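You operate a simulated robot arm through the tools that you are given. There is no shell and no other tool. Be economical: measure what you need, move in short steps, check, and stop when the job is done.

Carry out the task below with a simulated robot arm. There is one attempt and no reset: what you move stays moved.

TASK
Press home the loose little white cap, then stand its can in the low green tray.
Fine: the can waits in the green press: slide in, orange lever down; leave the slide out; the other loose caps stay as they are, the other cans stay where they are.

It is judged by the outcome, as a careful person would: the job done as asked, and still so three seconds after it is handed in. It fails if anything else is knocked over, pushed out of place, dropped, spilled or broken.

THE ROBOT
A 7-joint arm with a two-finger parallel gripper, fixed in place. Base frame: the origin is at the foot of the arm, x ahead of it, y to its left, z up; the work surface is at about z = 900. Lengths are in mm, angles in rad, forces in N, time in s.
With the tool pointing down near the work surface it reaches from about 240 to 680 mm from the base axis. Its first joint turns from -1.152 to 1.152 rad. Payload 2.4 kg.
Tool frame: the origin (TCP) lies between the finger pads and is the grasp point; the fingertips stand 30 mm ahead of it; z points along the fingers, y is the line along which they close. The gripper opens to 94 mm. The fingers are 28 mm wide and 10 mm thick; the gripper's body (50 by 96 mm) begins 55 mm behind the TCP.
Orientation is that of the tool frame in the base frame, as a unit quaternion [w, x, y, z]. With the fingers straight down and closing along the base's y, the tool's x points along the base's -x, its y along +y and its z along -z.

THE INTERFACE
- The arm moves only by the tool nudge_tool. Its argument "motion" is a list of rows, each an object (a shift or turn left out is 0, a gripper value left out holds the last) with "delta_pos": the shift along the base's x, y, z in units of 150 mm (1.0 is 150 mm), a list of three; "turn": the turn, a rotation vector about the base's x, y, z in units of 120 degrees (1.0 is 120 degrees), a list of three. In form: [{"delta_pos": [tx, ty, tz], "turn": [rx, ry, rz]}, ...]. A call has 1 to 8 rows; each row is the pose to reach, as a shift and turn from the pose commanded when the call began. "claw" is the gripper command, from -1 (fully open) to 1 (shut), values between in proportion, set as the call begins (left out, the last holds). A call with a number of a shift or a turn outside -1 to 1 is refused whole. A row lasts 0.2 s, in which the tool goes at most 50 mm and 0.15 rad; a call with a longer step from one row to the next is refused whole, and so is a gripper value outside its range. A pose out of reach is approached as far as the arm can. The call stops where the force on the tool passes 60 N (or 10 N more than at its start, if that is more) or the arm is blocked; 0.2 s more then pass. The fingers move at their own pace (about 153 mm/s each) and stop on an object; they squeeze with about 42 N. The grip force told is the motor's: it shows also when the fingers shut on nothing. Time passes only in rows, and 0.2 s behind the last, so rows that repeat a pose let the fingers close. It gives the time, the measured TCP pose, the force on the tool (base axes), the opening and the grip force at its end, in the units of the frame above (readings bear some noise).
- Cameras (640 x 400 px; columns grow to the right, rows downward): "scene" is fixed at [44.6, 478.4, 1451.2]; the picture's right is [-0.70, -0.72, 0.00], its down [-0.36, 0.35, -0.86] and it looks along [0.62, -0.60, -0.51] (base axes); focal length 322 px, centre (320, 200). "wrist" rides on the gripper at [-37, 0, -58] in the tool frame; the picture's right is [0.00, -1.00, 0.00], its down [0.97, 0.00, -0.24] and it looks along [0.24, 0.00, 0.97] (tool axes); focal length 218 px, centre (320, 200).
- grab_frame(camera): a new picture of that camera. No time passes.
- probe_pixels(camera, pixels): there is no depth. For up to 12 entries [column, row, z] of the newest picture of that camera ("zoom" is the newest enlarged one), the place [x, y] in the base frame at which the ray of that pixel passes the height z, good to about 2 mm. No time passes.
- inspect(camera, box): a new picture of the part [left, top, right, bottom] of that camera's present view, enlarged. No time passes.
- hand_in(): hands the job in; it is judged then, once.

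Work in short steps. Measure before you move; look again where a grasp or a placing could have gone wrong, and mend it. You have 80 turns and 54 pictures in all, the two below and enlarged ones among them. Open the gripper and draw the arm clear of the work before you hand the job in, unless the task says otherwise; then end with one line.

The tools are called after "Emit:" as name(argument=value, ...) on one line, values as JSON. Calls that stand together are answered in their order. nudge_tool: Moves the arm, as the interface text tells. Its arguments: {"type":"object","properties":{"motion":{"type":"array"},"claw":{"type":"number"}},"required":["motion"]} The other tools are called the same way: grab_frame (camera) takes a picture; probe_pixels (camera, pixels) gives the place at which the rays of pixels pass given heights; inspect (camera, box) takes an enlarged picture of a part of a camera's view; hand_in () hands the job in.

At the start:

```text
t: 0.0
eef_pos: [333.3, 144.1, 1267.5]
orientation: [0.0, 0.0, 1.0, 0.0]
force: [0.0, 0.1, 0.2]
finger_gap: 93.9
grip_force: 0.1
```

scene: 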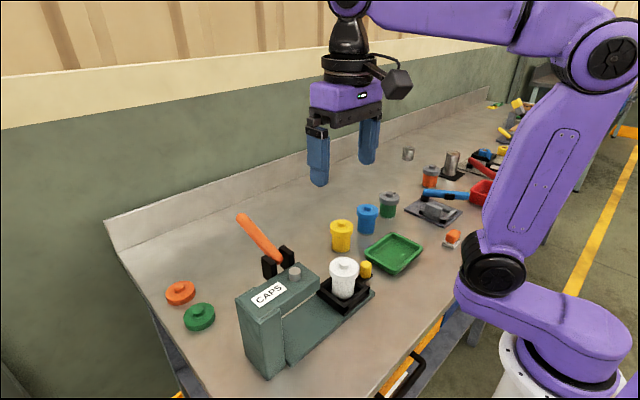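
wrist: 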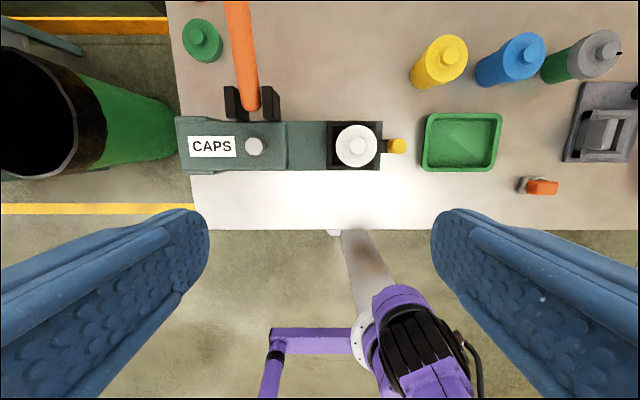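

The white can sits in the black slide holder of the press with a yellow knob, and the lever is up. I'll enlarge the views to measure.

Emit:
inspect(camera="scene", box=[220, 200, 440, 380])

Emit:
inspect(camera="wrist", box=[160, 0, 520, 220])

Emit:
probe_pixels(camera="wrist", pixels=[[356, 146, 1000], [397, 146, 960], [254, 146, 1020], [462, 142, 900], [423, 115, 900], [501, 170, 900], [178, 170, 1000], [178, 118, 1000], [235, 3, 1150], [252, 105, 1000]])

Emit:
probe_pixels(camera="scene", pixels=[[344, 266, 1000], [366, 268, 960], [243, 218, 1100], [294, 271, 1020], [393, 253, 900], [266, 378, 900], [277, 262, 1020], [341, 225, 960], [243, 218, 1050], [243, 218, 1150]])

```text
2.22 times, centred on (330, 290) of scene
```

zoom: 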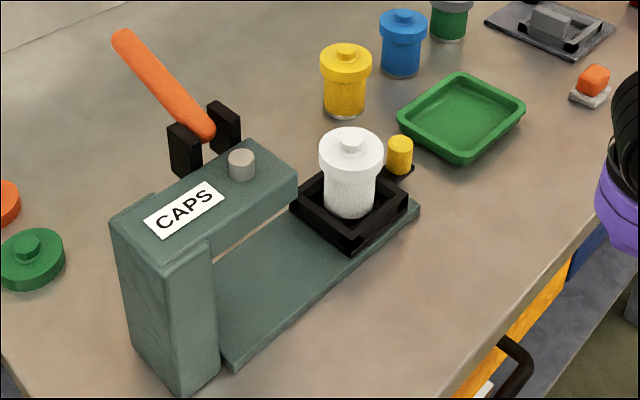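

```text
1.78 times, centred on (340, 110) of wrist
```

zoom: 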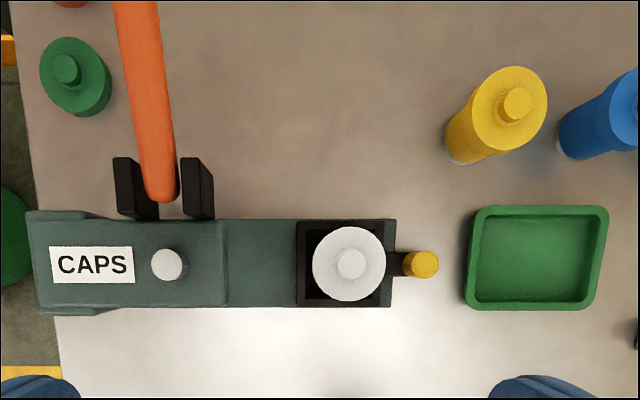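

```text
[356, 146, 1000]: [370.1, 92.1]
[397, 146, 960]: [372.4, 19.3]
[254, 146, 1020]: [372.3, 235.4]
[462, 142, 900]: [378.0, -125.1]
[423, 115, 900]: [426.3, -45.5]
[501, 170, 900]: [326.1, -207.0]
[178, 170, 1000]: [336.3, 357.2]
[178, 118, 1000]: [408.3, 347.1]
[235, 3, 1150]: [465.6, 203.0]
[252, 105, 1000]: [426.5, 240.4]
```

```text
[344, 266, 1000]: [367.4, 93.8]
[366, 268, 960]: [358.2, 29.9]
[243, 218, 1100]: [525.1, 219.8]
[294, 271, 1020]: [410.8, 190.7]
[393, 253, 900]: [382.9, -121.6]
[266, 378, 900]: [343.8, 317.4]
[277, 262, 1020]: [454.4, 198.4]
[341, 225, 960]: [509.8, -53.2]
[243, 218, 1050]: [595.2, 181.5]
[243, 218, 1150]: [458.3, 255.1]
```

Emit:
nudge_tool(motion=[{"delta_pos": [0.03, -0.11, -0.05], "turn": [0, 0, -0.07]}, {"delta_pos": [0.06, -0.22, -0.1], "turn": [0, 0, -0.14]}, {"delta_pos": [0.09, -0.33, -0.15], "turn": [0, 0, -0.21]}, {"delta_pos": [0.12, -0.44, -0.2], "turn": [0, 0, -0.28]}, {"delta_pos": [0.15, -0.55, -0.25], "turn": [0, 0, -0.35]}, {"delta_pos": [0.18, -0.66, -0.3], "turn": [0, 0, -0.42]}, {"delta_pos": [0.21, -0.77, -0.35], "turn": [0, 0, -0.49]}, {"delta_pos": [0.245, -0.88, -0.4], "turn": [0, 0, -0.56]}], claw=-1)

Emit:
nudge_tool(motion=[{"delta_pos": [0, 0, -0.1], "turn": [0, 0, -0.07]}, {"delta_pos": [0, 0, -0.2], "turn": [0, 0, -0.14]}, {"delta_pos": [0, 0, -0.3], "turn": [0, 0, -0.19]}, {"delta_pos": [0, 0, -0.4], "turn": [0, 0, -0.19]}])

Emit:
grab_frame(camera="wrist")

Emit:
grab_frame(camera="scene")

```text
t: 1.8
eef_pos: [371.1, 12.2, 1208.2]
orientation: [0.0, 0.554, 0.832, 0.0]
force: [0.3, -0.2, 0.8]
finger_gap: 93.8
grip_force: 0.1
```

```text
t: 2.8
eef_pos: [371.1, 12.2, 1148.7]
orientation: [-0.001, 0.708, 0.706, 0.0]
force: [0.2, -0.7, 0.0]
finger_gap: 94.0
grip_force: 0.1
```

```text
49 pictures are left
```

wrist: 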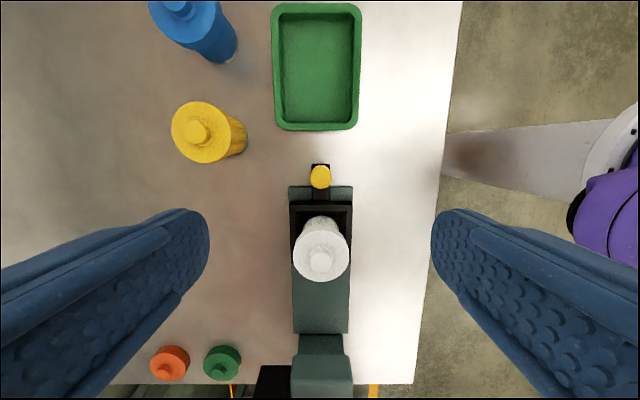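

```text
48 pictures are left
```

scene: 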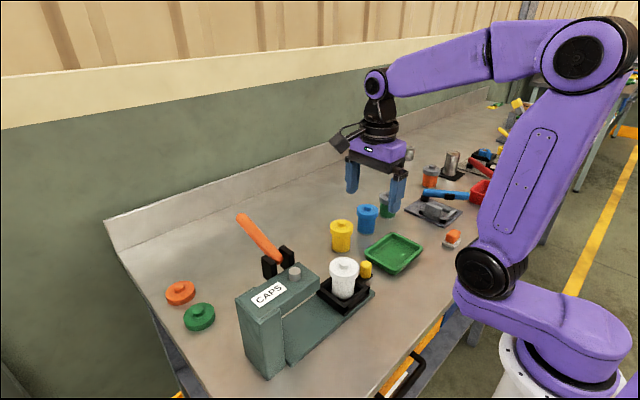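

Emit:
probe_pixels(camera="wrist", pixels=[[320, 177, 945], [310, 177, 945], [331, 177, 945], [320, 163, 920], [320, 186, 905], [322, 333, 1000], [323, 355, 1040], [297, 355, 1040], [350, 355, 1040], [320, 260, 1000], [275, 128, 910], [358, 4, 910]])

Emit:
inspect(camera="scene", box=[290, 230, 390, 320])

Emit:
inspect(camera="scene", box=[220, 200, 340, 300])

```text
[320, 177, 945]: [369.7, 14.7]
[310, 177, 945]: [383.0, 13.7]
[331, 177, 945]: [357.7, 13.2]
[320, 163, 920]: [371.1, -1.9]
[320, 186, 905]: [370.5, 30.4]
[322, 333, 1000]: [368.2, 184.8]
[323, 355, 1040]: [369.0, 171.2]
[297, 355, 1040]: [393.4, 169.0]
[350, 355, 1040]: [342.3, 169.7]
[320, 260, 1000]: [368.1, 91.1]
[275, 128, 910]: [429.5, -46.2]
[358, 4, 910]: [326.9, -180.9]
```

```text
4.44 times, centred on (340, 275) of scene
```

zoom: 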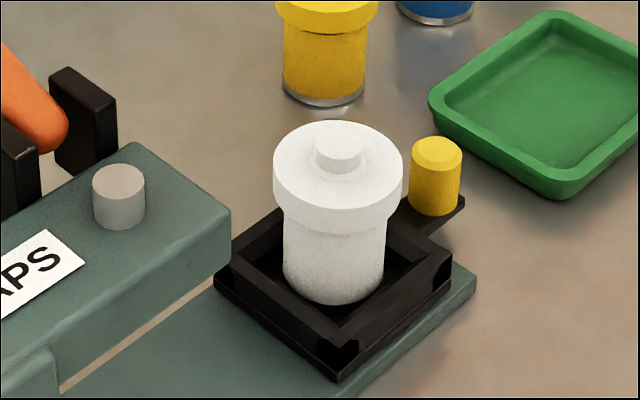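

```text
4.00 times, centred on (280, 250) of scene
```

zoom: 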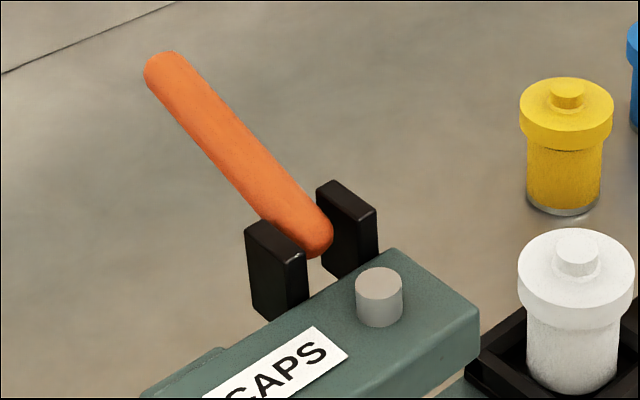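

Knob centre is about (370, 14.5), top z≈945; the head front is at y≈170. I lower the open fingers around the knob, slightly to its outer side so the hand clears the head later.

Emit:
nudge_tool(motion=[{"delta_pos": [0, -0.047, -0.25]}, {"delta_pos": [0, -0.047, -0.5]}, {"delta_pos": [0, -0.047, -0.75]}, {"delta_pos": [0, -0.047, -0.99]}])

Emit:
nudge_tool(motion=[{"delta_pos": [0, 0, -0.15]}, {"delta_pos": [0, 0, -0.25]}, {"delta_pos": [0, 0, -0.335]}])

Emit:
grab_frame(camera="wrist")

Emit:
inspect(camera="scene", box=[290, 200, 430, 310])

```text
t: 3.8
eef_pos: [371.1, 5.5, 999.1]
orientation: [0.001, 0.707, 0.707, -0.001]
force: [0.8, 0.0, 0.4]
finger_gap: 94.4
grip_force: 0.0
```

```text
t: 4.6
eef_pos: [370.4, 5.0, 949.3]
orientation: [0.0, 0.708, 0.707, 0.0]
force: [-0.5, 0.1, 0.5]
finger_gap: 93.8
grip_force: 0.0
```

```text
45 pictures are left
```

wrist: 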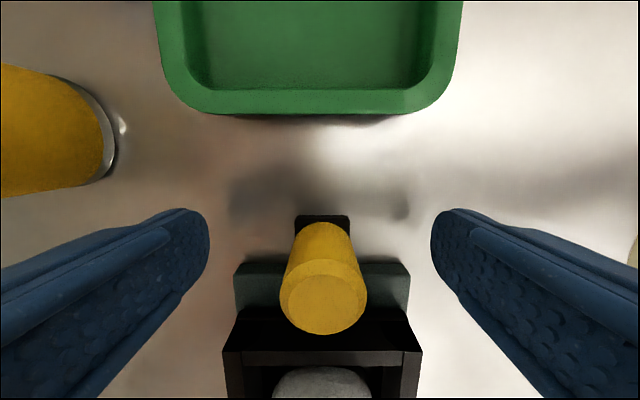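

```text
3.64 times, centred on (360, 255) of scene
```

zoom: 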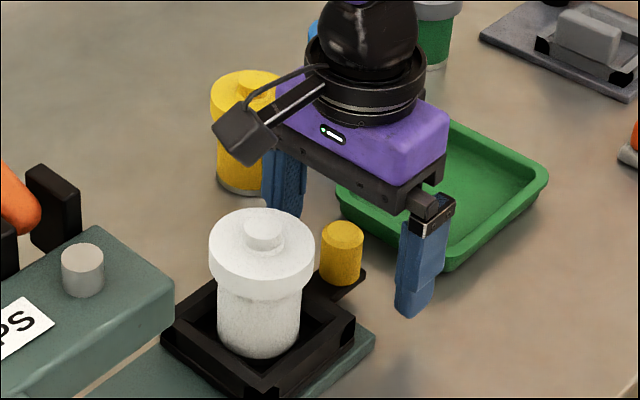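

A dark box rides on the +y side of the hand (zoom (262,165)); I check its height before sliding under/next to the head.

Emit:
probe_pixels(camera="zoom", pixels=[[262, 165, 1040], [262, 165, 1060], [262, 165, 1080], [262, 165, 1100], [262, 165, 1120], [215, 125, 1080], [215, 125, 1100], [215, 125, 1120], [175, 290, 1040], [160, 325, 1000]])

```text
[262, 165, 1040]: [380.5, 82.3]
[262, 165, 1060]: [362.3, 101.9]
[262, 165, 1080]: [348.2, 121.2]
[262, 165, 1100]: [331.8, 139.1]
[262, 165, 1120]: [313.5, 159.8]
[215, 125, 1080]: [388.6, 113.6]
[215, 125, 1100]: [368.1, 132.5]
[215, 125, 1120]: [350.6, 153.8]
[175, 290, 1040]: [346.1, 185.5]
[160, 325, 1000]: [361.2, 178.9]
```

The box would end up at the plunger. I go up and turn the hand 180° so the box points away from the press.

Emit:
nudge_tool(motion=[{"delta_pos": [0, 0, 0.3]}, {"delta_pos": [0, 0, 0.6], "turn": [0, 0, 0.07]}, {"delta_pos": [0, 0, 0.9], "turn": [0, 0, 0.14]}, {"delta_pos": [0, 0, 1], "turn": [0, 0, 0.21]}, {"delta_pos": [0, 0, 1], "turn": [0, 0, 0.28]}, {"delta_pos": [0, 0, 1], "turn": [0, 0, 0.35]}, {"delta_pos": [0, 0, 1], "turn": [0, 0, 0.42]}, {"delta_pos": [0, 0, 1], "turn": [0, 0, 0.49]}])

Emit:
nudge_tool(motion=[{"turn": [0, 0, 0.07]}, {"turn": [0, 0, 0.14]}, {"turn": [0, 0, 0.21]}, {"turn": [0, 0, 0.28]}, {"turn": [0, 0, 0.35]}, {"turn": [0, 0, 0.42]}, {"turn": [0, 0, 0.49]}, {"turn": [0, 0, 0.56]}])

Emit:
nudge_tool(motion=[{"turn": [0, 0, 0.07]}, {"turn": [0, 0, 0.14]}, {"turn": [0, 0, 0.21]}, {"turn": [0, 0, 0.28]}, {"turn": [0, 0, 0.35]}, {"turn": [0, 0, 0.42]}, {"turn": [0, 0, 0.45]}])

Emit:
grab_frame(camera="scene")

Emit:
grab_frame(camera="wrist")

```text
t: 6.4
eef_pos: [370.6, 5.0, 1100.4]
orientation: [0.001, 0.267, 0.964, 0.0]
force: [0.8, 0.1, 0.3]
finger_gap: 94.0
grip_force: 0.1
```

```text
t: 8.2
eef_pos: [370.9, 5.5, 1098.2]
orientation: [0.001, -0.311, 0.951, 0.0]
force: [-0.6, 0.6, 0.4]
finger_gap: 94.2
grip_force: 0.1
```

```text
t: 9.8
eef_pos: [370.1, 5.2, 1098.1]
orientation: [0.0, 0.709, -0.706, 0.0]
force: [0.3, 0.3, -0.1]
finger_gap: 94.2
grip_force: 0.3
```

```text
43 pictures are left
```

scene: 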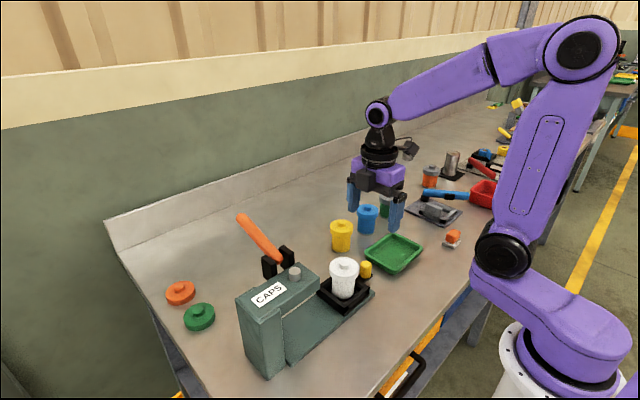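

```text
42 pictures are left
```

wrist: 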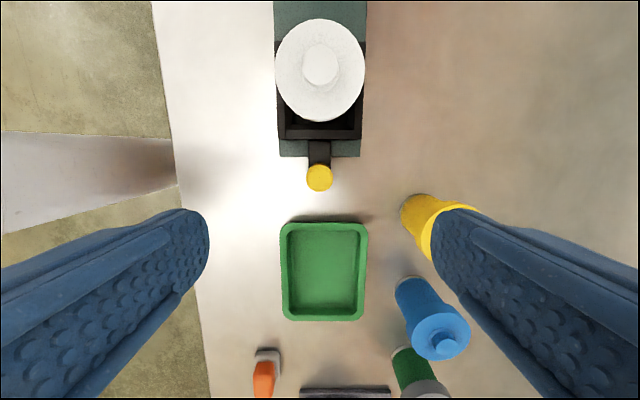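

The box now points away. Descend around the knob and close.

Emit:
nudge_tool(motion=[{"delta_pos": [0, 0, -0.25]}, {"delta_pos": [0, 0, -0.5]}, {"delta_pos": [0, 0, -0.75]}, {"delta_pos": [0, 0, -0.9]}, {"delta_pos": [0, 0, -1]}])

Emit:
nudge_tool(motion=[{"delta_pos": [0, 0, 0]}, {"delta_pos": [0, 0, 0]}], claw=1)

Emit:
grab_frame(camera="wrist")

```text
t: 11.0
eef_pos: [369.0, 5.0, 947.9]
orientation: [0.0, -0.707, 0.707, 0.001]
force: [0.6, 0.1, 0.1]
finger_gap: 94.0
grip_force: 0.0
```

```text
t: 11.6
eef_pos: [370.6, 5.9, 947.4]
orientation: [0.0, 0.707, -0.707, 0.0]
force: [2.0, -0.6, -9.2]
finger_gap: 29.0
grip_force: 44.7
```

```text
41 pictures are left
```

wrist: 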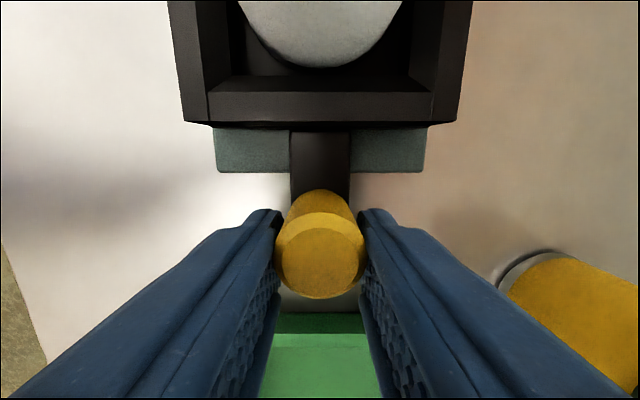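

Gripped (29 mm). Slide in, gently.

Emit:
nudge_tool(motion=[{"delta_pos": [0, 0.04, 0]}, {"delta_pos": [0, 0.1, 0]}, {"delta_pos": [0, 0.17, 0]}, {"delta_pos": [0, 0.24, 0]}, {"delta_pos": [0, 0.31, 0]}, {"delta_pos": [0, 0.38, 0]}, {"delta_pos": [0, 0.44, 0]}, {"delta_pos": [0, 0.47, 0]}])

Emit:
grab_frame(camera="scene")

```text
t: 13.4
eef_pos: [370.5, 75.9, 948.9]
orientation: [0.002, 0.708, -0.707, 0.0]
force: [-7.8, 0.1, -29.7]
finger_gap: 29.0
grip_force: 44.9
```

```text
40 pictures are left
```

scene: 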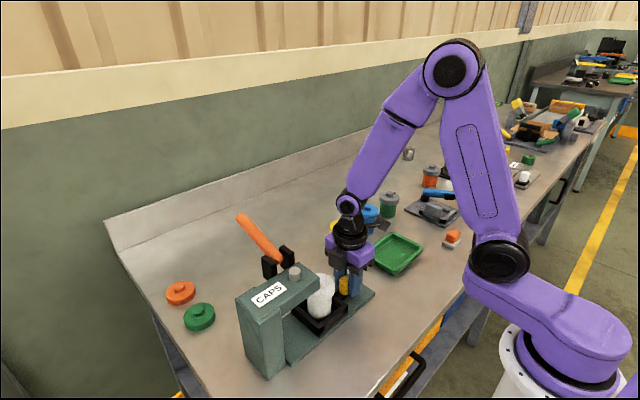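

Emit:
inspect(camera="scene", box=[250, 220, 390, 350])

Emit:
nudge_tool(motion=[{"delta_pos": [0, 0.04, -0.01]}, {"delta_pos": [0, 0.1, -0.01]}, {"delta_pos": [0, 0.17, -0.01]}, {"delta_pos": [0, 0.23, -0.01]}, {"delta_pos": [0, 0.27, -0.01]}, {"delta_pos": [0, 0.3, -0.01]}])

Emit:
inspect(camera="scene", box=[220, 200, 400, 350])

```text
3.08 times, centred on (320, 285) of scene
```

zoom: 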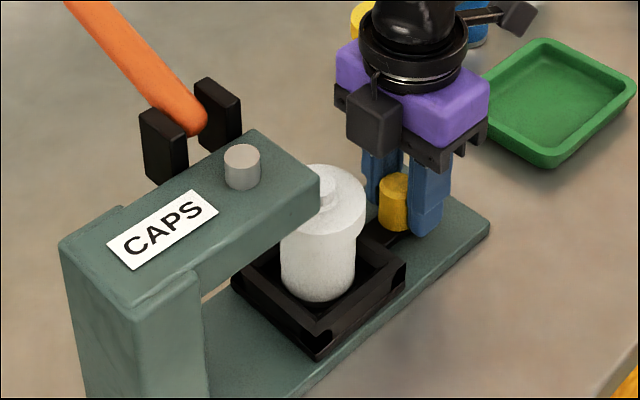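

```text
t: 14.8
eef_pos: [369.3, 121.6, 948.8]
orientation: [0.0, -0.707, 0.707, 0.0]
force: [-18.0, -1.0, 34.3]
finger_gap: 28.8
grip_force: 44.6
```

```text
2.67 times, centred on (310, 275) of scene
```

zoom: 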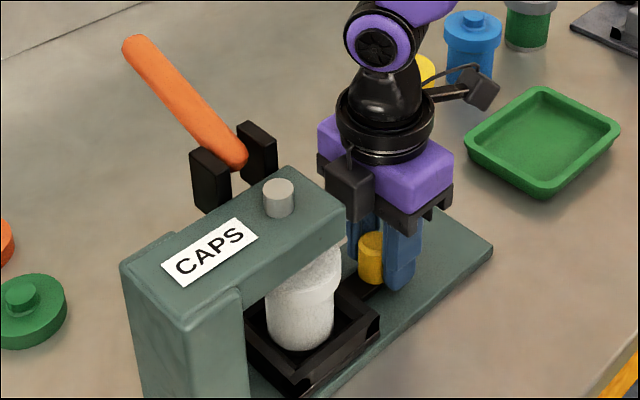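

The hand's camera box is near the head front (y≈170). I release, tilt the hand away from the head by 20°, and regrip the knob for the rest of the stroke.

Emit:
nudge_tool(motion=[{"delta_pos": [0, 0, 0]}, {"delta_pos": [0, 0, 0.0]}, {"delta_pos": [0, 0, 0.03], "turn": [0.055, 0, 0]}, {"delta_pos": [0, 0, 0.05], "turn": [0.11, 0, 0]}, {"delta_pos": [0, 0, 0.05], "turn": [0.167, 0, 0]}, {"delta_pos": [0, 0, 0.05], "turn": [0.167, 0, 0]}], claw=-1)

Emit:
grab_frame(camera="wrist")

Emit:
inspect(camera="scene", box=[220, 200, 400, 350])

```text
t: 16.2
eef_pos: [370.1, 120.5, 955.2]
orientation: [0.124, -0.696, 0.696, 0.124]
force: [-0.2, -0.1, 0.3]
finger_gap: 94.1
grip_force: 0.1
```

```text
37 pictures are left
```

wrist: 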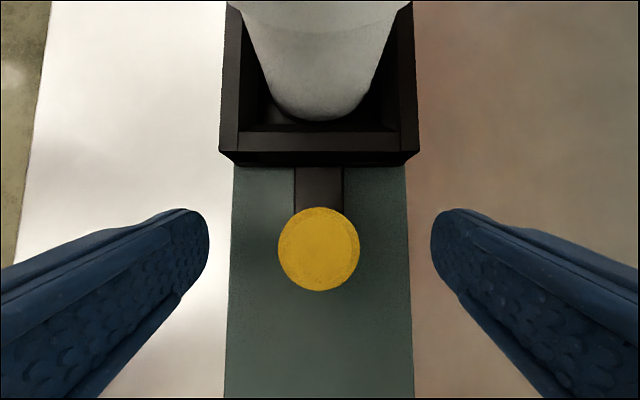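

```text
2.67 times, centred on (310, 275) of scene
```

zoom: 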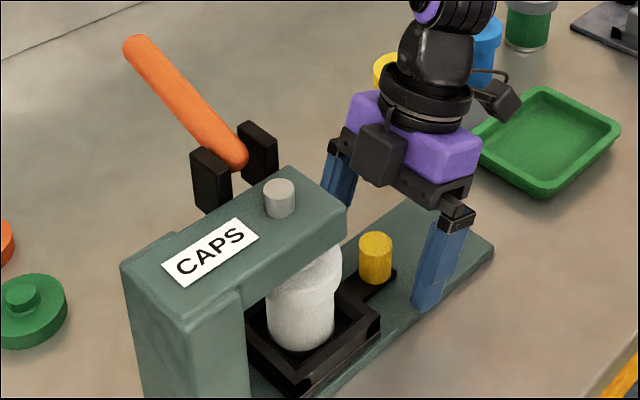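

Emit:
nudge_tool(motion=[{"delta_pos": [0, 0, 0]}, {"delta_pos": [0, 0, 0]}, {"delta_pos": [0, 0.03, 0]}, {"delta_pos": [0, 0.06, 0]}, {"delta_pos": [0, 0.08, 0]}, {"delta_pos": [0, 0.1, 0]}], claw=1)

Emit:
inspect(camera="scene", box=[220, 200, 400, 350])

```text
t: 17.6
eef_pos: [370.3, 135.3, 956.5]
orientation: [-0.123, 0.697, -0.695, -0.124]
force: [-14.3, -7.8, 43.8]
finger_gap: 24.7
grip_force: 44.7
```

```text
2.67 times, centred on (310, 275) of scene
```

zoom: 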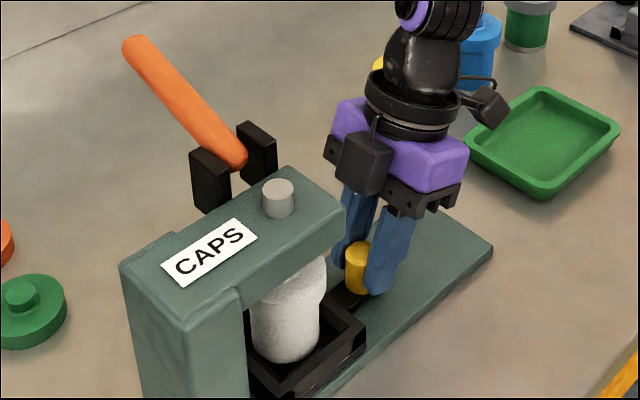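

Travel so far ≈130 mm; feel for the end stop.

Emit:
nudge_tool(motion=[{"delta_pos": [0, 0.015, 0]}, {"delta_pos": [0, 0.03, 0]}, {"delta_pos": [0, 0.045, 0]}])

```text
t: 18.0
eef_pos: [369.5, 135.6, 955.5]
orientation: [0.124, -0.696, 0.696, 0.123]
force: [-7.1, -9.4, 19.7]
finger_gap: 24.8
grip_force: 44.9
stopped in row 2: the force on the tool passed its limit (the readings are from after the stop); the commanded pose is now the measured one
```

End stop reached. Open, retreat along the tool axis, and untilt.

Emit:
nudge_tool(motion=[{"delta_pos": [0, 0, 0]}, {"delta_pos": [0, 0, 0]}, {"delta_pos": [0, -0.1, 0.2]}, {"delta_pos": [0, -0.2, 0.5]}, {"delta_pos": [0, -0.25, 0.75]}, {"delta_pos": [0, -0.25, 0.98], "turn": [-0.06, 0, 0]}, {"delta_pos": [0, -0.25, 0.98], "turn": [-0.12, 0, 0]}, {"delta_pos": [0, -0.25, 0.98], "turn": [-0.167, 0, 0]}], claw=-1)

Emit:
nudge_tool(motion=[{"delta_pos": [0, 0, 0.3], "turn": [0, 0, -0.07]}, {"delta_pos": [0, 0, 0.6], "turn": [0, 0, -0.14]}, {"delta_pos": [0, 0.0, 0.9], "turn": [0, 0, -0.21]}, {"delta_pos": [0.0, 0.1, 1], "turn": [0, 0, -0.28]}, {"delta_pos": [0, 0.2, 1], "turn": [0, 0, -0.35]}, {"delta_pos": [0, 0.4, 1], "turn": [0, 0, -0.42]}, {"delta_pos": [0.0, 0.6, 1], "turn": [0, 0, -0.49]}, {"delta_pos": [0, 0.8, 1], "turn": [0, 0, -0.56]}], claw=1)

Emit:
nudge_tool(motion=[{"delta_pos": [0.2, 0, 0], "turn": [0, 0, -0.07]}, {"delta_pos": [0.4, 0, 0], "turn": [0, 0, -0.14]}, {"delta_pos": [0.6, 0, 0], "turn": [0, 0, -0.19]}, {"delta_pos": [0.65, 0, 0], "turn": [0, 0, -0.19]}])

Emit:
grab_frame(camera="wrist")

Emit:
grab_frame(camera="scene")

```text
t: 19.8
eef_pos: [371.3, 97.3, 1103.0]
orientation: [-0.001, -0.707, 0.708, 0.0]
force: [0.6, 0.3, 1.1]
finger_gap: 94.3
grip_force: 0.1
```

```text
t: 21.6
eef_pos: [370.0, 217.6, 1251.3]
orientation: [0.0, -0.196, 0.981, 0.0]
force: [0.4, 0.4, -0.4]
finger_gap: 0.1
grip_force: 32.6
```

```text
t: 22.6
eef_pos: [470.2, 217.8, 1252.3]
orientation: [0.0, 0.001, 1.0, 0.001]
force: [0.2, 0.7, 0.4]
finger_gap: 0.0
grip_force: 32.8
```

```text
34 pictures are left
```

wrist: 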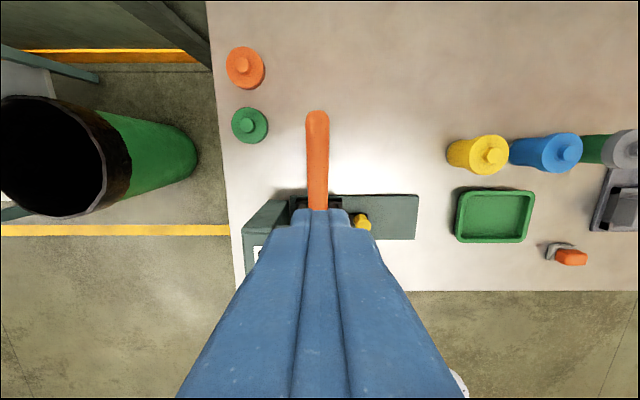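

```text
33 pictures are left
```

scene: 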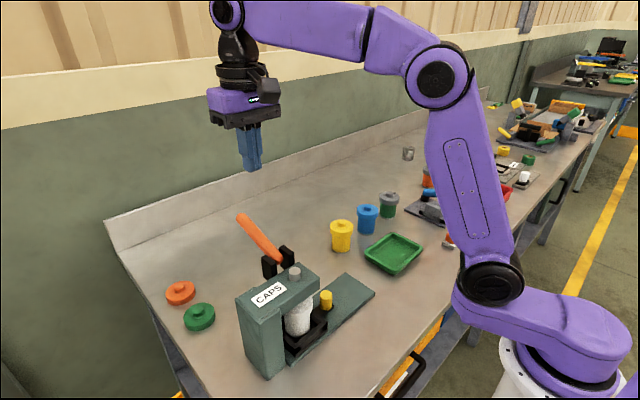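

Locate the lever end by intersecting the two rays: wrist (317,113) and scene (242,217).

Emit:
probe_pixels(camera="wrist", pixels=[[317, 113, 1080], [317, 113, 1120], [317, 113, 1160], [318, 200, 1060]])

Emit:
probe_pixels(camera="scene", pixels=[[241, 216, 1080], [241, 216, 1120], [241, 216, 1160], [281, 262, 1060]])

```text
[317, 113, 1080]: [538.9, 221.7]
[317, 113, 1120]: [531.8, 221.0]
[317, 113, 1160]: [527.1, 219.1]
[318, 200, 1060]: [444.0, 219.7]
```

```text
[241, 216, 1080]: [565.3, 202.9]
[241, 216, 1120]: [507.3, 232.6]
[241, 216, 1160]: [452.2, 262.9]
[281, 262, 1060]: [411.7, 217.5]
```

Lever end ≈(533, 220, 1103). I place closed fingertips above x≈512 and press down.

Emit:
nudge_tool(motion=[{"delta_pos": [0.15, 0.015, -0.1]}, {"delta_pos": [0.28, 0.015, -0.3]}, {"delta_pos": [0.28, 0.015, -0.5]}, {"delta_pos": [0.28, 0.015, -0.64]}])

Emit:
nudge_tool(motion=[{"delta_pos": [0, 0, -0.06]}, {"delta_pos": [0, 0, -0.12]}, {"delta_pos": [0, 0, -0.18]}, {"delta_pos": [0, 0, -0.24]}, {"delta_pos": [0, 0, -0.3]}, {"delta_pos": [0, 0, -0.36]}, {"delta_pos": [0, 0, -0.42]}, {"delta_pos": [0, 0, -0.48]}])

Emit:
grab_frame(camera="scene")

```text
t: 23.6
eef_pos: [509.8, 223.0, 1156.7]
orientation: [0.0, 0.0, 1.0, 0.001]
force: [-0.2, 0.2, -0.2]
finger_gap: 0.0
grip_force: 32.5
```

```text
t: 25.4
eef_pos: [509.4, 221.1, 1084.9]
orientation: [0.001, 0.0, 1.0, 0.0]
force: [-0.8, -1.6, 7.8]
finger_gap: 0.0
grip_force: 33.2
```

```text
32 pictures are left
```

scene: 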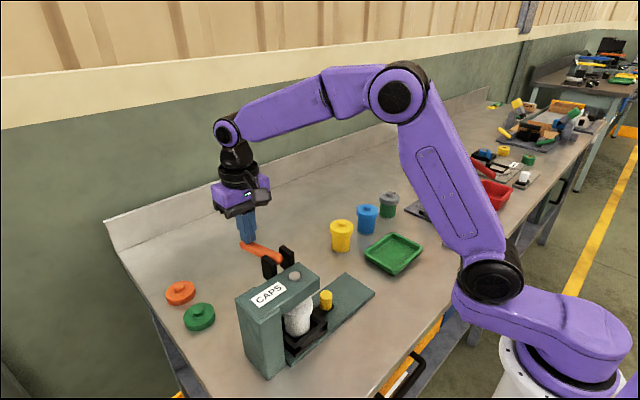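

Lever is following at ~8 N. Continue.

Emit:
nudge_tool(motion=[{"delta_pos": [0, 0, -0.05]}, {"delta_pos": [0, 0, -0.1]}, {"delta_pos": [0, 0, -0.15]}, {"delta_pos": [0, 0, -0.2]}, {"delta_pos": [0, 0, -0.25]}, {"delta_pos": [0, 0, -0.3]}, {"delta_pos": [0, 0, -0.35]}, {"delta_pos": [0, 0, -0.4]}])

Emit:
inspect(camera="scene", box=[200, 180, 380, 350])

```text
t: 26.1
eef_pos: [513.8, 221.0, 1078.1]
orientation: [0.013, 0.0, 1.0, 0.006]
force: [-1.9, -2.7, 29.7]
finger_gap: 0.1
grip_force: 33.1
stopped in row 3: the force on the tool passed its limit (the readings are from after the stop); the commanded pose is now the measured one
```

```text
2.35 times, centred on (290, 265) of scene
```

zoom: 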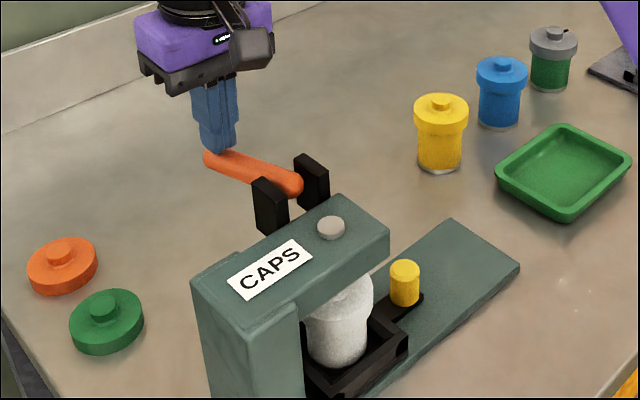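

Plunger has gone down and force passed 60 N. I press once more to tell the stop from the cap's resistance.

Emit:
nudge_tool(motion=[{"delta_pos": [0, 0, -0.02]}, {"delta_pos": [0, 0, -0.04]}, {"delta_pos": [0, 0, -0.06]}, {"delta_pos": [0, 0, -0.08]}, {"delta_pos": [0, 0, -0.1]}])

Emit:
inspect(camera="scene", box=[250, 220, 350, 320])

```text
t: 26.9
eef_pos: [517.6, 221.4, 1077.8]
orientation: [0.02, 0.0, 1.0, 0.009]
force: [-1.7, -2.0, 27.1]
finger_gap: 0.1
grip_force: 33.0
stopped in row 3: the force on the tool passed its limit (the readings are from after the stop); the commanded pose is now the measured one
```

```text
4.00 times, centred on (300, 270) of scene
```

zoom: 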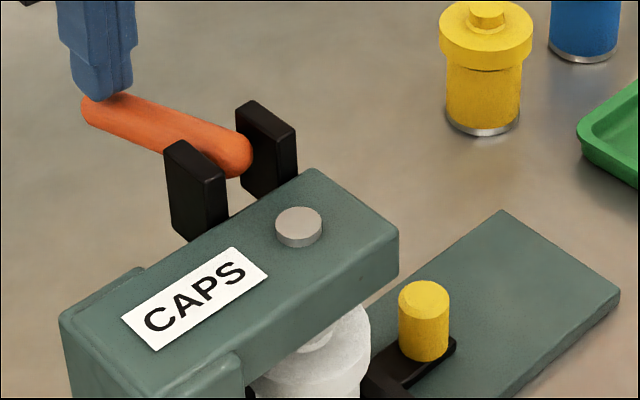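

Emit:
probe_pixels(camera="zoom", pixels=[[318, 338, 1000], [318, 338, 990], [300, 215, 1050], [300, 215, 1045], [300, 215, 1055], [424, 290, 945]])

Emit:
grab_frame(camera="wrist")

```text
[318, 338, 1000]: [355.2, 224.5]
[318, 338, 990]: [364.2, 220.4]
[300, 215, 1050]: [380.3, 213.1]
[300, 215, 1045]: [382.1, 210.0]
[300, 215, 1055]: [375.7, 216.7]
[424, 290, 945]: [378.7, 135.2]
```

```text
29 pictures are left
```

wrist: 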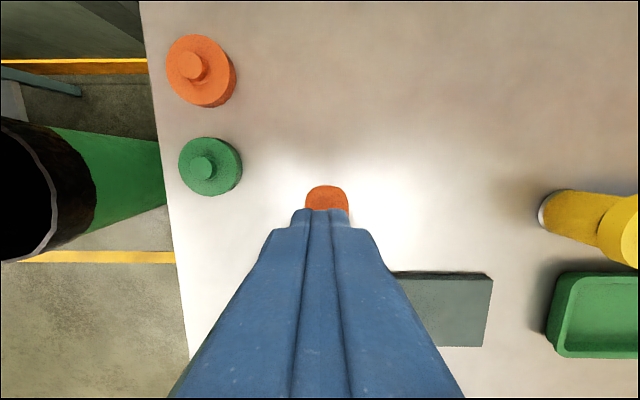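

Same firm stop at 1078: the stroke is complete. Raise the tool and see whether the lever springs back.

Emit:
nudge_tool(motion=[{"delta_pos": [0, 0, 0.1]}, {"delta_pos": [0, 0, 0.3]}, {"delta_pos": [0, 0, 0.6]}, {"delta_pos": [0, 0, 0.8]}, {"delta_pos": [0, 0, 1.0]}])

Emit:
inspect(camera="scene", box=[200, 180, 380, 350])

```text
t: 28.1
eef_pos: [516.9, 223.0, 1225.5]
orientation: [0.016, 0.001, 1.0, 0.008]
force: [0.4, 0.3, -0.6]
finger_gap: 0.0
grip_force: 33.3
```

```text
2.35 times, centred on (290, 265) of scene
```

zoom: 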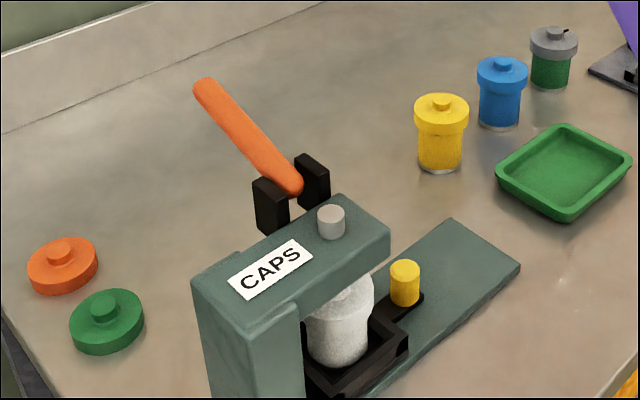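

The lever returned by spring. Now back to the knob with the tilted grip to draw the slide out.

Emit:
nudge_tool(motion=[{"delta_pos": [0, 0, 0.1], "turn": [-0.008, 0.015, 0]}, {"delta_pos": [-0.15, -0.1, 0.1], "turn": [-0.008, 0.015, 0]}, {"delta_pos": [-0.3, -0.25, 0.1], "turn": [-0.008, 0.015, 0]}, {"delta_pos": [-0.45, -0.4, 0.1], "turn": [-0.008, 0.015, 0]}, {"delta_pos": [-0.6, -0.55, 0.1], "turn": [-0.008, 0.015, 0]}, {"delta_pos": [-0.75, -0.7, 0.1], "turn": [-0.008, 0.015, 0]}, {"delta_pos": [-0.9, -0.8, 0.1], "turn": [-0.008, 0.015, 0]}, {"delta_pos": [-0.98, -0.83, 0.1], "turn": [-0.008, 0.015, 0]}], claw=-1)

Emit:
nudge_tool(motion=[{"turn": [0, 0, 0.07]}, {"turn": [0, 0, 0.14]}, {"turn": [0, 0, 0.21]}, {"turn": [0, 0, 0.28]}, {"turn": [0, 0, 0.35]}, {"turn": [0, 0, 0.42]}, {"turn": [0, 0, 0.49]}, {"turn": [0, 0, 0.56]}])

Emit:
nudge_tool(motion=[{"turn": [0, 0, 0.07]}, {"turn": [0, 0, 0.14]}, {"turn": [0, 0, 0.19]}, {"turn": [0, 0, 0.19]}])

```text
t: 29.9
eef_pos: [368.0, 97.9, 1239.7]
orientation: [0.0, 0.0, 1.0, -0.001]
force: [0.2, 0.0, 0.7]
finger_gap: 94.0
grip_force: 0.1
```

```text
t: 31.7
eef_pos: [369.6, 97.7, 1239.5]
orientation: [0.002, -0.554, 0.832, 0.0]
force: [0.0, 0.3, 0.4]
finger_gap: 94.0
grip_force: 0.0
```

```text
t: 32.7
eef_pos: [369.5, 98.1, 1239.3]
orientation: [0.002, -0.707, 0.708, 0.0]
force: [0.3, 0.6, 0.8]
finger_gap: 94.0
grip_force: 0.0
```

Emit:
nudge_tool(motion=[{"delta_pos": [0, 0, -0.25], "turn": [0.06, 0, 0]}, {"delta_pos": [0, 0, -0.5], "turn": [0.12, 0, 0]}, {"delta_pos": [0, 0, -0.75], "turn": [0.167, 0, 0]}, {"delta_pos": [0, 0, -0.98], "turn": [0.167, 0, 0]}])

Emit:
nudge_tool(motion=[{"delta_pos": [0, 0, -0.2]}, {"delta_pos": [0, 0.05, -0.42]}, {"delta_pos": [0, 0.1, -0.6]}, {"delta_pos": [0, 0.15, -0.75]}, {"delta_pos": [0, 0.2, -0.85]}, {"delta_pos": [0, 0.24, -0.91]}])

Emit:
grab_frame(camera="wrist")

```text
t: 33.7
eef_pos: [368.5, 97.2, 1090.7]
orientation: [0.125, -0.696, 0.696, 0.123]
force: [0.5, -0.1, 1.1]
finger_gap: 94.0
grip_force: 0.0
```

```text
t: 35.1
eef_pos: [368.4, 133.9, 954.6]
orientation: [0.124, -0.696, 0.697, 0.123]
force: [0.2, 1.1, -0.1]
finger_gap: 94.2
grip_force: 0.0
```

```text
27 pictures are left
```

wrist: 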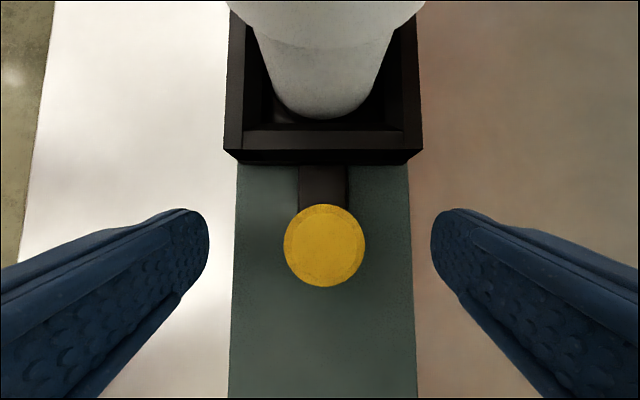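

Emit:
nudge_tool(motion=[{"delta_pos": [0.01, 0, 0]}, {"delta_pos": [0.01, 0, 0]}, {"delta_pos": [0.01, -0.05, 0]}, {"delta_pos": [0.01, -0.12, 0]}, {"delta_pos": [0.01, -0.19, 0]}, {"delta_pos": [0.01, -0.26, 0]}, {"delta_pos": [0.01, -0.33, 0]}, {"delta_pos": [0.01, -0.37, 0]}], claw=1)

Emit:
inspect(camera="scene", box=[220, 200, 400, 350])

```text
t: 36.9
eef_pos: [370.3, 78.0, 955.7]
orientation: [0.125, -0.696, 0.696, 0.125]
force: [-14.9, 1.3, 35.4]
finger_gap: 24.2
grip_force: 45.4
```

```text
2.67 times, centred on (310, 275) of scene
```

zoom: 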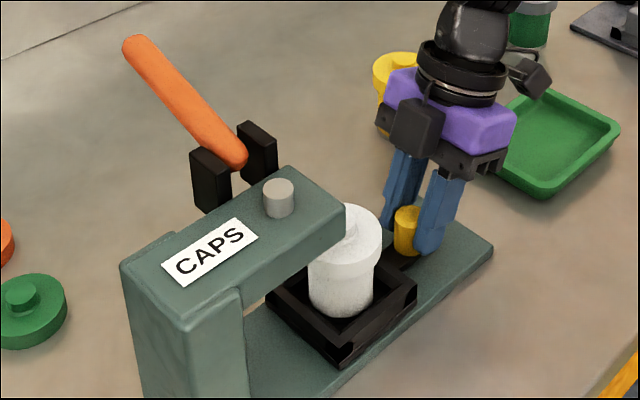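

Emit:
nudge_tool(motion=[{"delta_pos": [0, -0.06, 0]}, {"delta_pos": [0, -0.13, 0]}, {"delta_pos": [0, -0.2, 0]}, {"delta_pos": [0, -0.27, 0]}, {"delta_pos": [0, -0.34, 0]}, {"delta_pos": [0, -0.41, 0]}, {"delta_pos": [0, -0.46, 0]}, {"delta_pos": [0, -0.485, 0]}])

Emit:
nudge_tool(motion=[{"delta_pos": [0, -0.015, 0]}, {"delta_pos": [0, -0.03, 0]}])

Emit:
inspect(camera="scene", box=[260, 200, 440, 350])

```text
t: 38.7
eef_pos: [369.5, 4.3, 955.1]
orientation: [-0.124, 0.696, -0.696, -0.125]
force: [-17.6, -0.4, 35.4]
finger_gap: 24.6
grip_force: 44.7
```

```text
t: 39.3
eef_pos: [370.5, 3.7, 955.6]
orientation: [-0.124, 0.697, -0.695, -0.126]
force: [-11.8, 22.5, 20.8]
finger_gap: 24.6
grip_force: 44.9
```

```text
2.67 times, centred on (350, 275) of scene
```

zoom: 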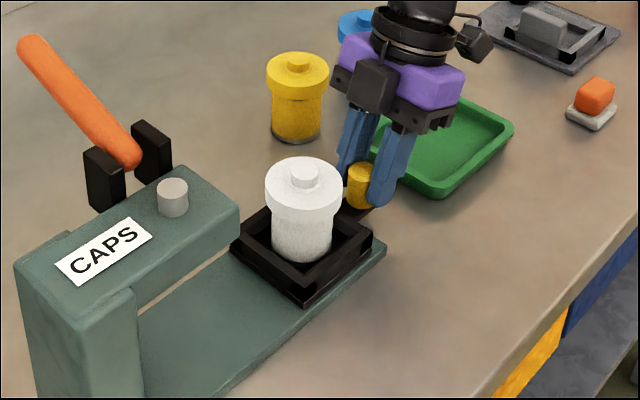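

Slide fully out against its stop. Release, rise and untilt, then look at the can.

Emit:
nudge_tool(motion=[{"delta_pos": [0, 0.015, 0]}, {"delta_pos": [0, 0.015, 0]}, {"delta_pos": [0, -0.07, 0.2]}, {"delta_pos": [0, -0.1, 0.5]}, {"delta_pos": [0, 0, 0.8]}, {"delta_pos": [0, 0.2, 1], "turn": [-0.06, 0, 0]}, {"delta_pos": [0, 0.4, 1], "turn": [-0.12, 0, 0]}, {"delta_pos": [0, 0.58, 1], "turn": [-0.167, 0, 0]}], claw=-1)

Emit:
grab_frame(camera="wrist")

Emit:
inspect(camera="scene", box=[290, 220, 400, 320])

```text
t: 41.1
eef_pos: [370.2, 88.3, 1105.9]
orientation: [0.001, -0.707, 0.707, -0.001]
force: [0.6, -0.3, 0.1]
finger_gap: 94.2
grip_force: 0.1
```

```text
24 pictures are left
```

wrist: 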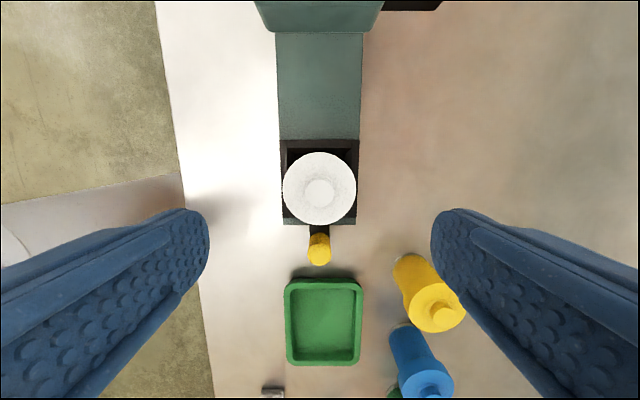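

```text
4.00 times, centred on (345, 270) of scene
```

zoom: 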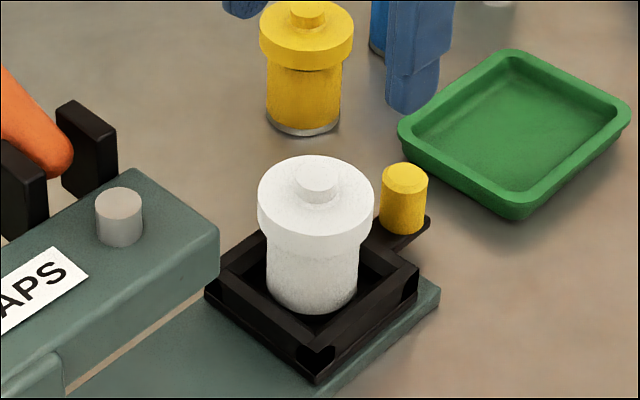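

Emit:
inspect(camera="scene", box=[290, 230, 390, 320])

Emit:
inspect(camera="scene", box=[325, 250, 365, 305])

Emit:
probe_pixels(camera="wrist", pixels=[[319, 189, 1000], [283, 189, 993], [357, 189, 993], [283, 144, 940], [358, 144, 940], [284, 224, 940], [284, 285, 920], [363, 285, 920], [363, 365, 920], [284, 365, 920]])

```text
4.44 times, centred on (340, 275) of scene
```

zoom: 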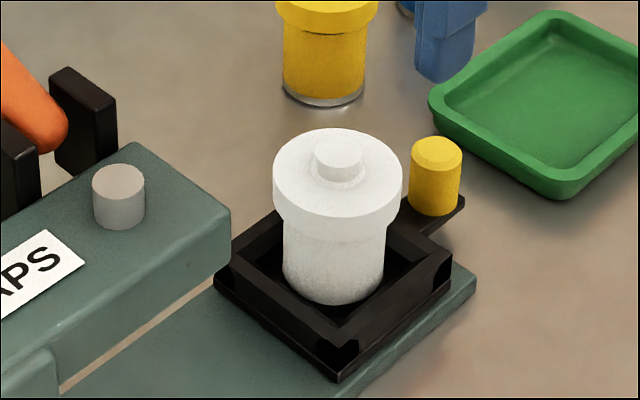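

```text
7.27 times, centred on (345, 278) of scene
```

zoom: 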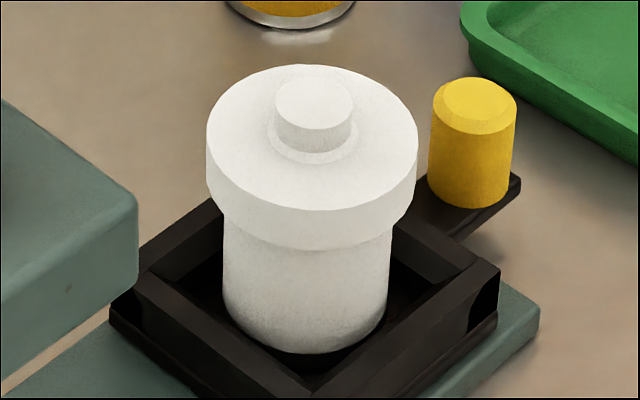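

```text
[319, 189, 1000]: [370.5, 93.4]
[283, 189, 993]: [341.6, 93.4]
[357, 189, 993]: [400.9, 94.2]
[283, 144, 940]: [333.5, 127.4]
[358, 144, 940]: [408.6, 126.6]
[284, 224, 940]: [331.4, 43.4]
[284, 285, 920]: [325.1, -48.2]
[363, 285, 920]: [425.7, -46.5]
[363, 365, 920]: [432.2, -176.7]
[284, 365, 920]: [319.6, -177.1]
```

The cap now sits ~4 mm lower and level. I grasp the cap/can from above at (371, 93), TCP z≈982 with tips above the holder walls.

Emit:
nudge_tool(motion=[{"delta_pos": [0.005, 0.033, -0.25]}, {"delta_pos": [0.005, 0.033, -0.5]}, {"delta_pos": [0.005, 0.033, -0.7]}, {"delta_pos": [0.005, 0.033, -0.825]}])

Emit:
inspect(camera="scene", box=[290, 210, 400, 310])

Emit:
grab_frame(camera="wrist")

```text
t: 42.1
eef_pos: [371.9, 92.1, 981.5]
orientation: [0.001, -0.706, 0.708, 0.001]
force: [0.1, 0.4, -0.1]
finger_gap: 94.0
grip_force: 0.1
```

```text
4.00 times, centred on (345, 260) of scene
```

zoom: 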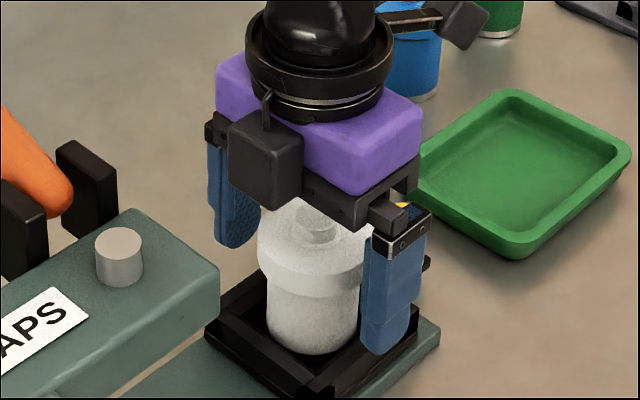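

```text
19 pictures are left
```

wrist: 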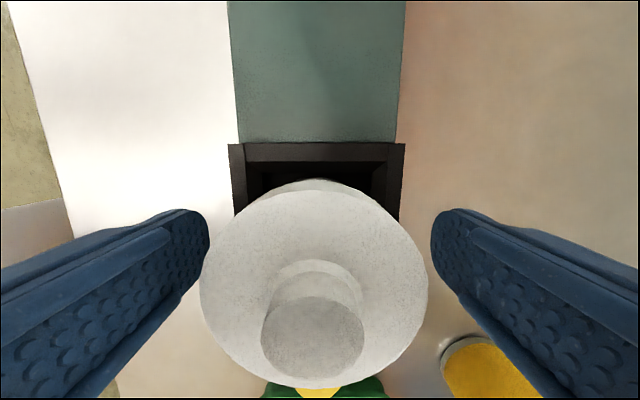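

Emit:
nudge_tool(motion=[{"delta_pos": [-0.008, 0, 0]}, {"delta_pos": [-0.008, 0, 0]}, {"delta_pos": [-0.008, 0, 0]}, {"delta_pos": [-0.008, 0, 0.03]}, {"delta_pos": [-0.008, 0, 0.07]}, {"delta_pos": [-0.008, 0, 0.1]}], claw=1)

Emit:
inspect(camera="scene", box=[290, 210, 400, 310])

```text
t: 43.5
eef_pos: [369.3, 94.5, 996.2]
orientation: [-0.001, 0.707, -0.707, 0.0]
force: [0.3, 0.0, -2.3]
finger_gap: 63.2
grip_force: 41.8
```

```text
4.00 times, centred on (345, 260) of scene
```

zoom: 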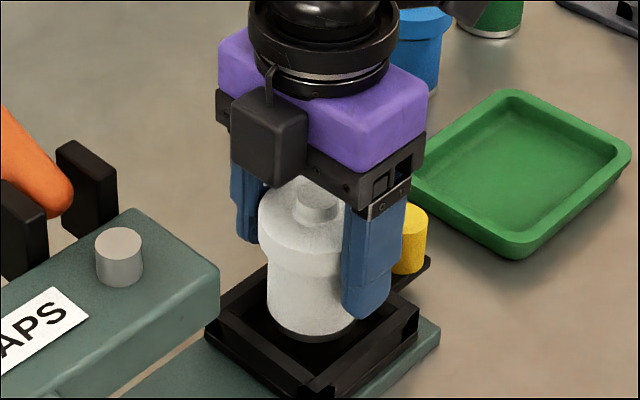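

The can hangs with its cap (2.3 N). Lift and carry it over the tray centre (~(376,-112)).

Emit:
nudge_tool(motion=[{"delta_pos": [0, 0, 0.08]}, {"delta_pos": [0, 0, 0.2]}, {"delta_pos": [0, 0, 0.33]}, {"delta_pos": [0.01, -0.08, 0.38]}, {"delta_pos": [0.02, -0.22, 0.38]}, {"delta_pos": [0.03, -0.38, 0.38]}, {"delta_pos": [0.04, -0.54, 0.38]}, {"delta_pos": [0.04, -0.7, 0.38]}])

Emit:
nudge_tool(motion=[{"delta_pos": [0, -0.16, 0]}, {"delta_pos": [0, -0.32, 0]}, {"delta_pos": [0, -0.48, 0]}, {"delta_pos": [0, -0.6, 0]}, {"delta_pos": [0, -0.67, 0]}, {"delta_pos": [0, -0.67, 0]}])

Emit:
grab_frame(camera="scene")

Emit:
inspect(camera="scene", box=[330, 170, 460, 290])

```text
t: 45.3
eef_pos: [376.4, -12.6, 1053.5]
orientation: [0.001, -0.707, 0.707, 0.0]
force: [0.1, 0.0, -2.4]
finger_gap: 63.5
grip_force: 42.3
```

```text
t: 46.7
eef_pos: [375.5, -112.5, 1053.5]
orientation: [0.001, -0.707, 0.707, 0.0]
force: [0.1, -0.4, -1.5]
finger_gap: 63.3
grip_force: 41.6
```

```text
17 pictures are left
```

scene: 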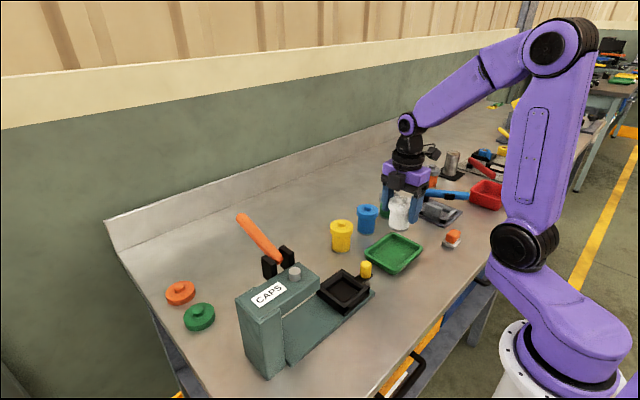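

```text
3.33 times, centred on (395, 230) of scene
```

zoom: 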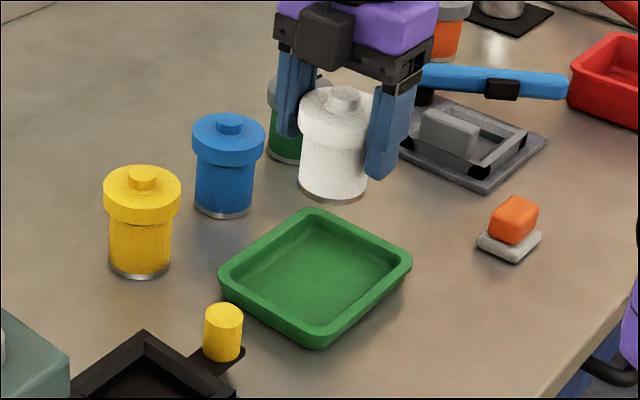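

Emit:
probe_pixels(camera="scene", pixels=[[367, 232, 900], [341, 250, 900], [388, 216, 900]])

Emit:
nudge_tool(motion=[{"delta_pos": [0, 0, -0.12]}, {"delta_pos": [0, 0, -0.25]}, {"delta_pos": [0, 0, -0.36]}, {"delta_pos": [0, 0, -0.42]}, {"delta_pos": [0, 0, -0.46]}])

Emit:
inspect(camera="scene", box=[330, 180, 460, 290])

```text
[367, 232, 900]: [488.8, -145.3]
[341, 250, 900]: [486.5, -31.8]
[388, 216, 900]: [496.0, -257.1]
```

```text
t: 47.9
eef_pos: [376.3, -110.8, 984.8]
orientation: [-0.002, 0.707, -0.707, 0.0]
force: [-0.4, -1.0, -1.8]
finger_gap: 63.3
grip_force: 42.1
```

```text
3.64 times, centred on (395, 235) of scene
```

zoom: 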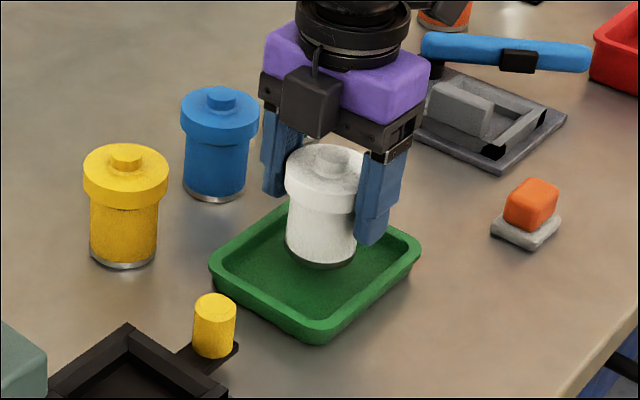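

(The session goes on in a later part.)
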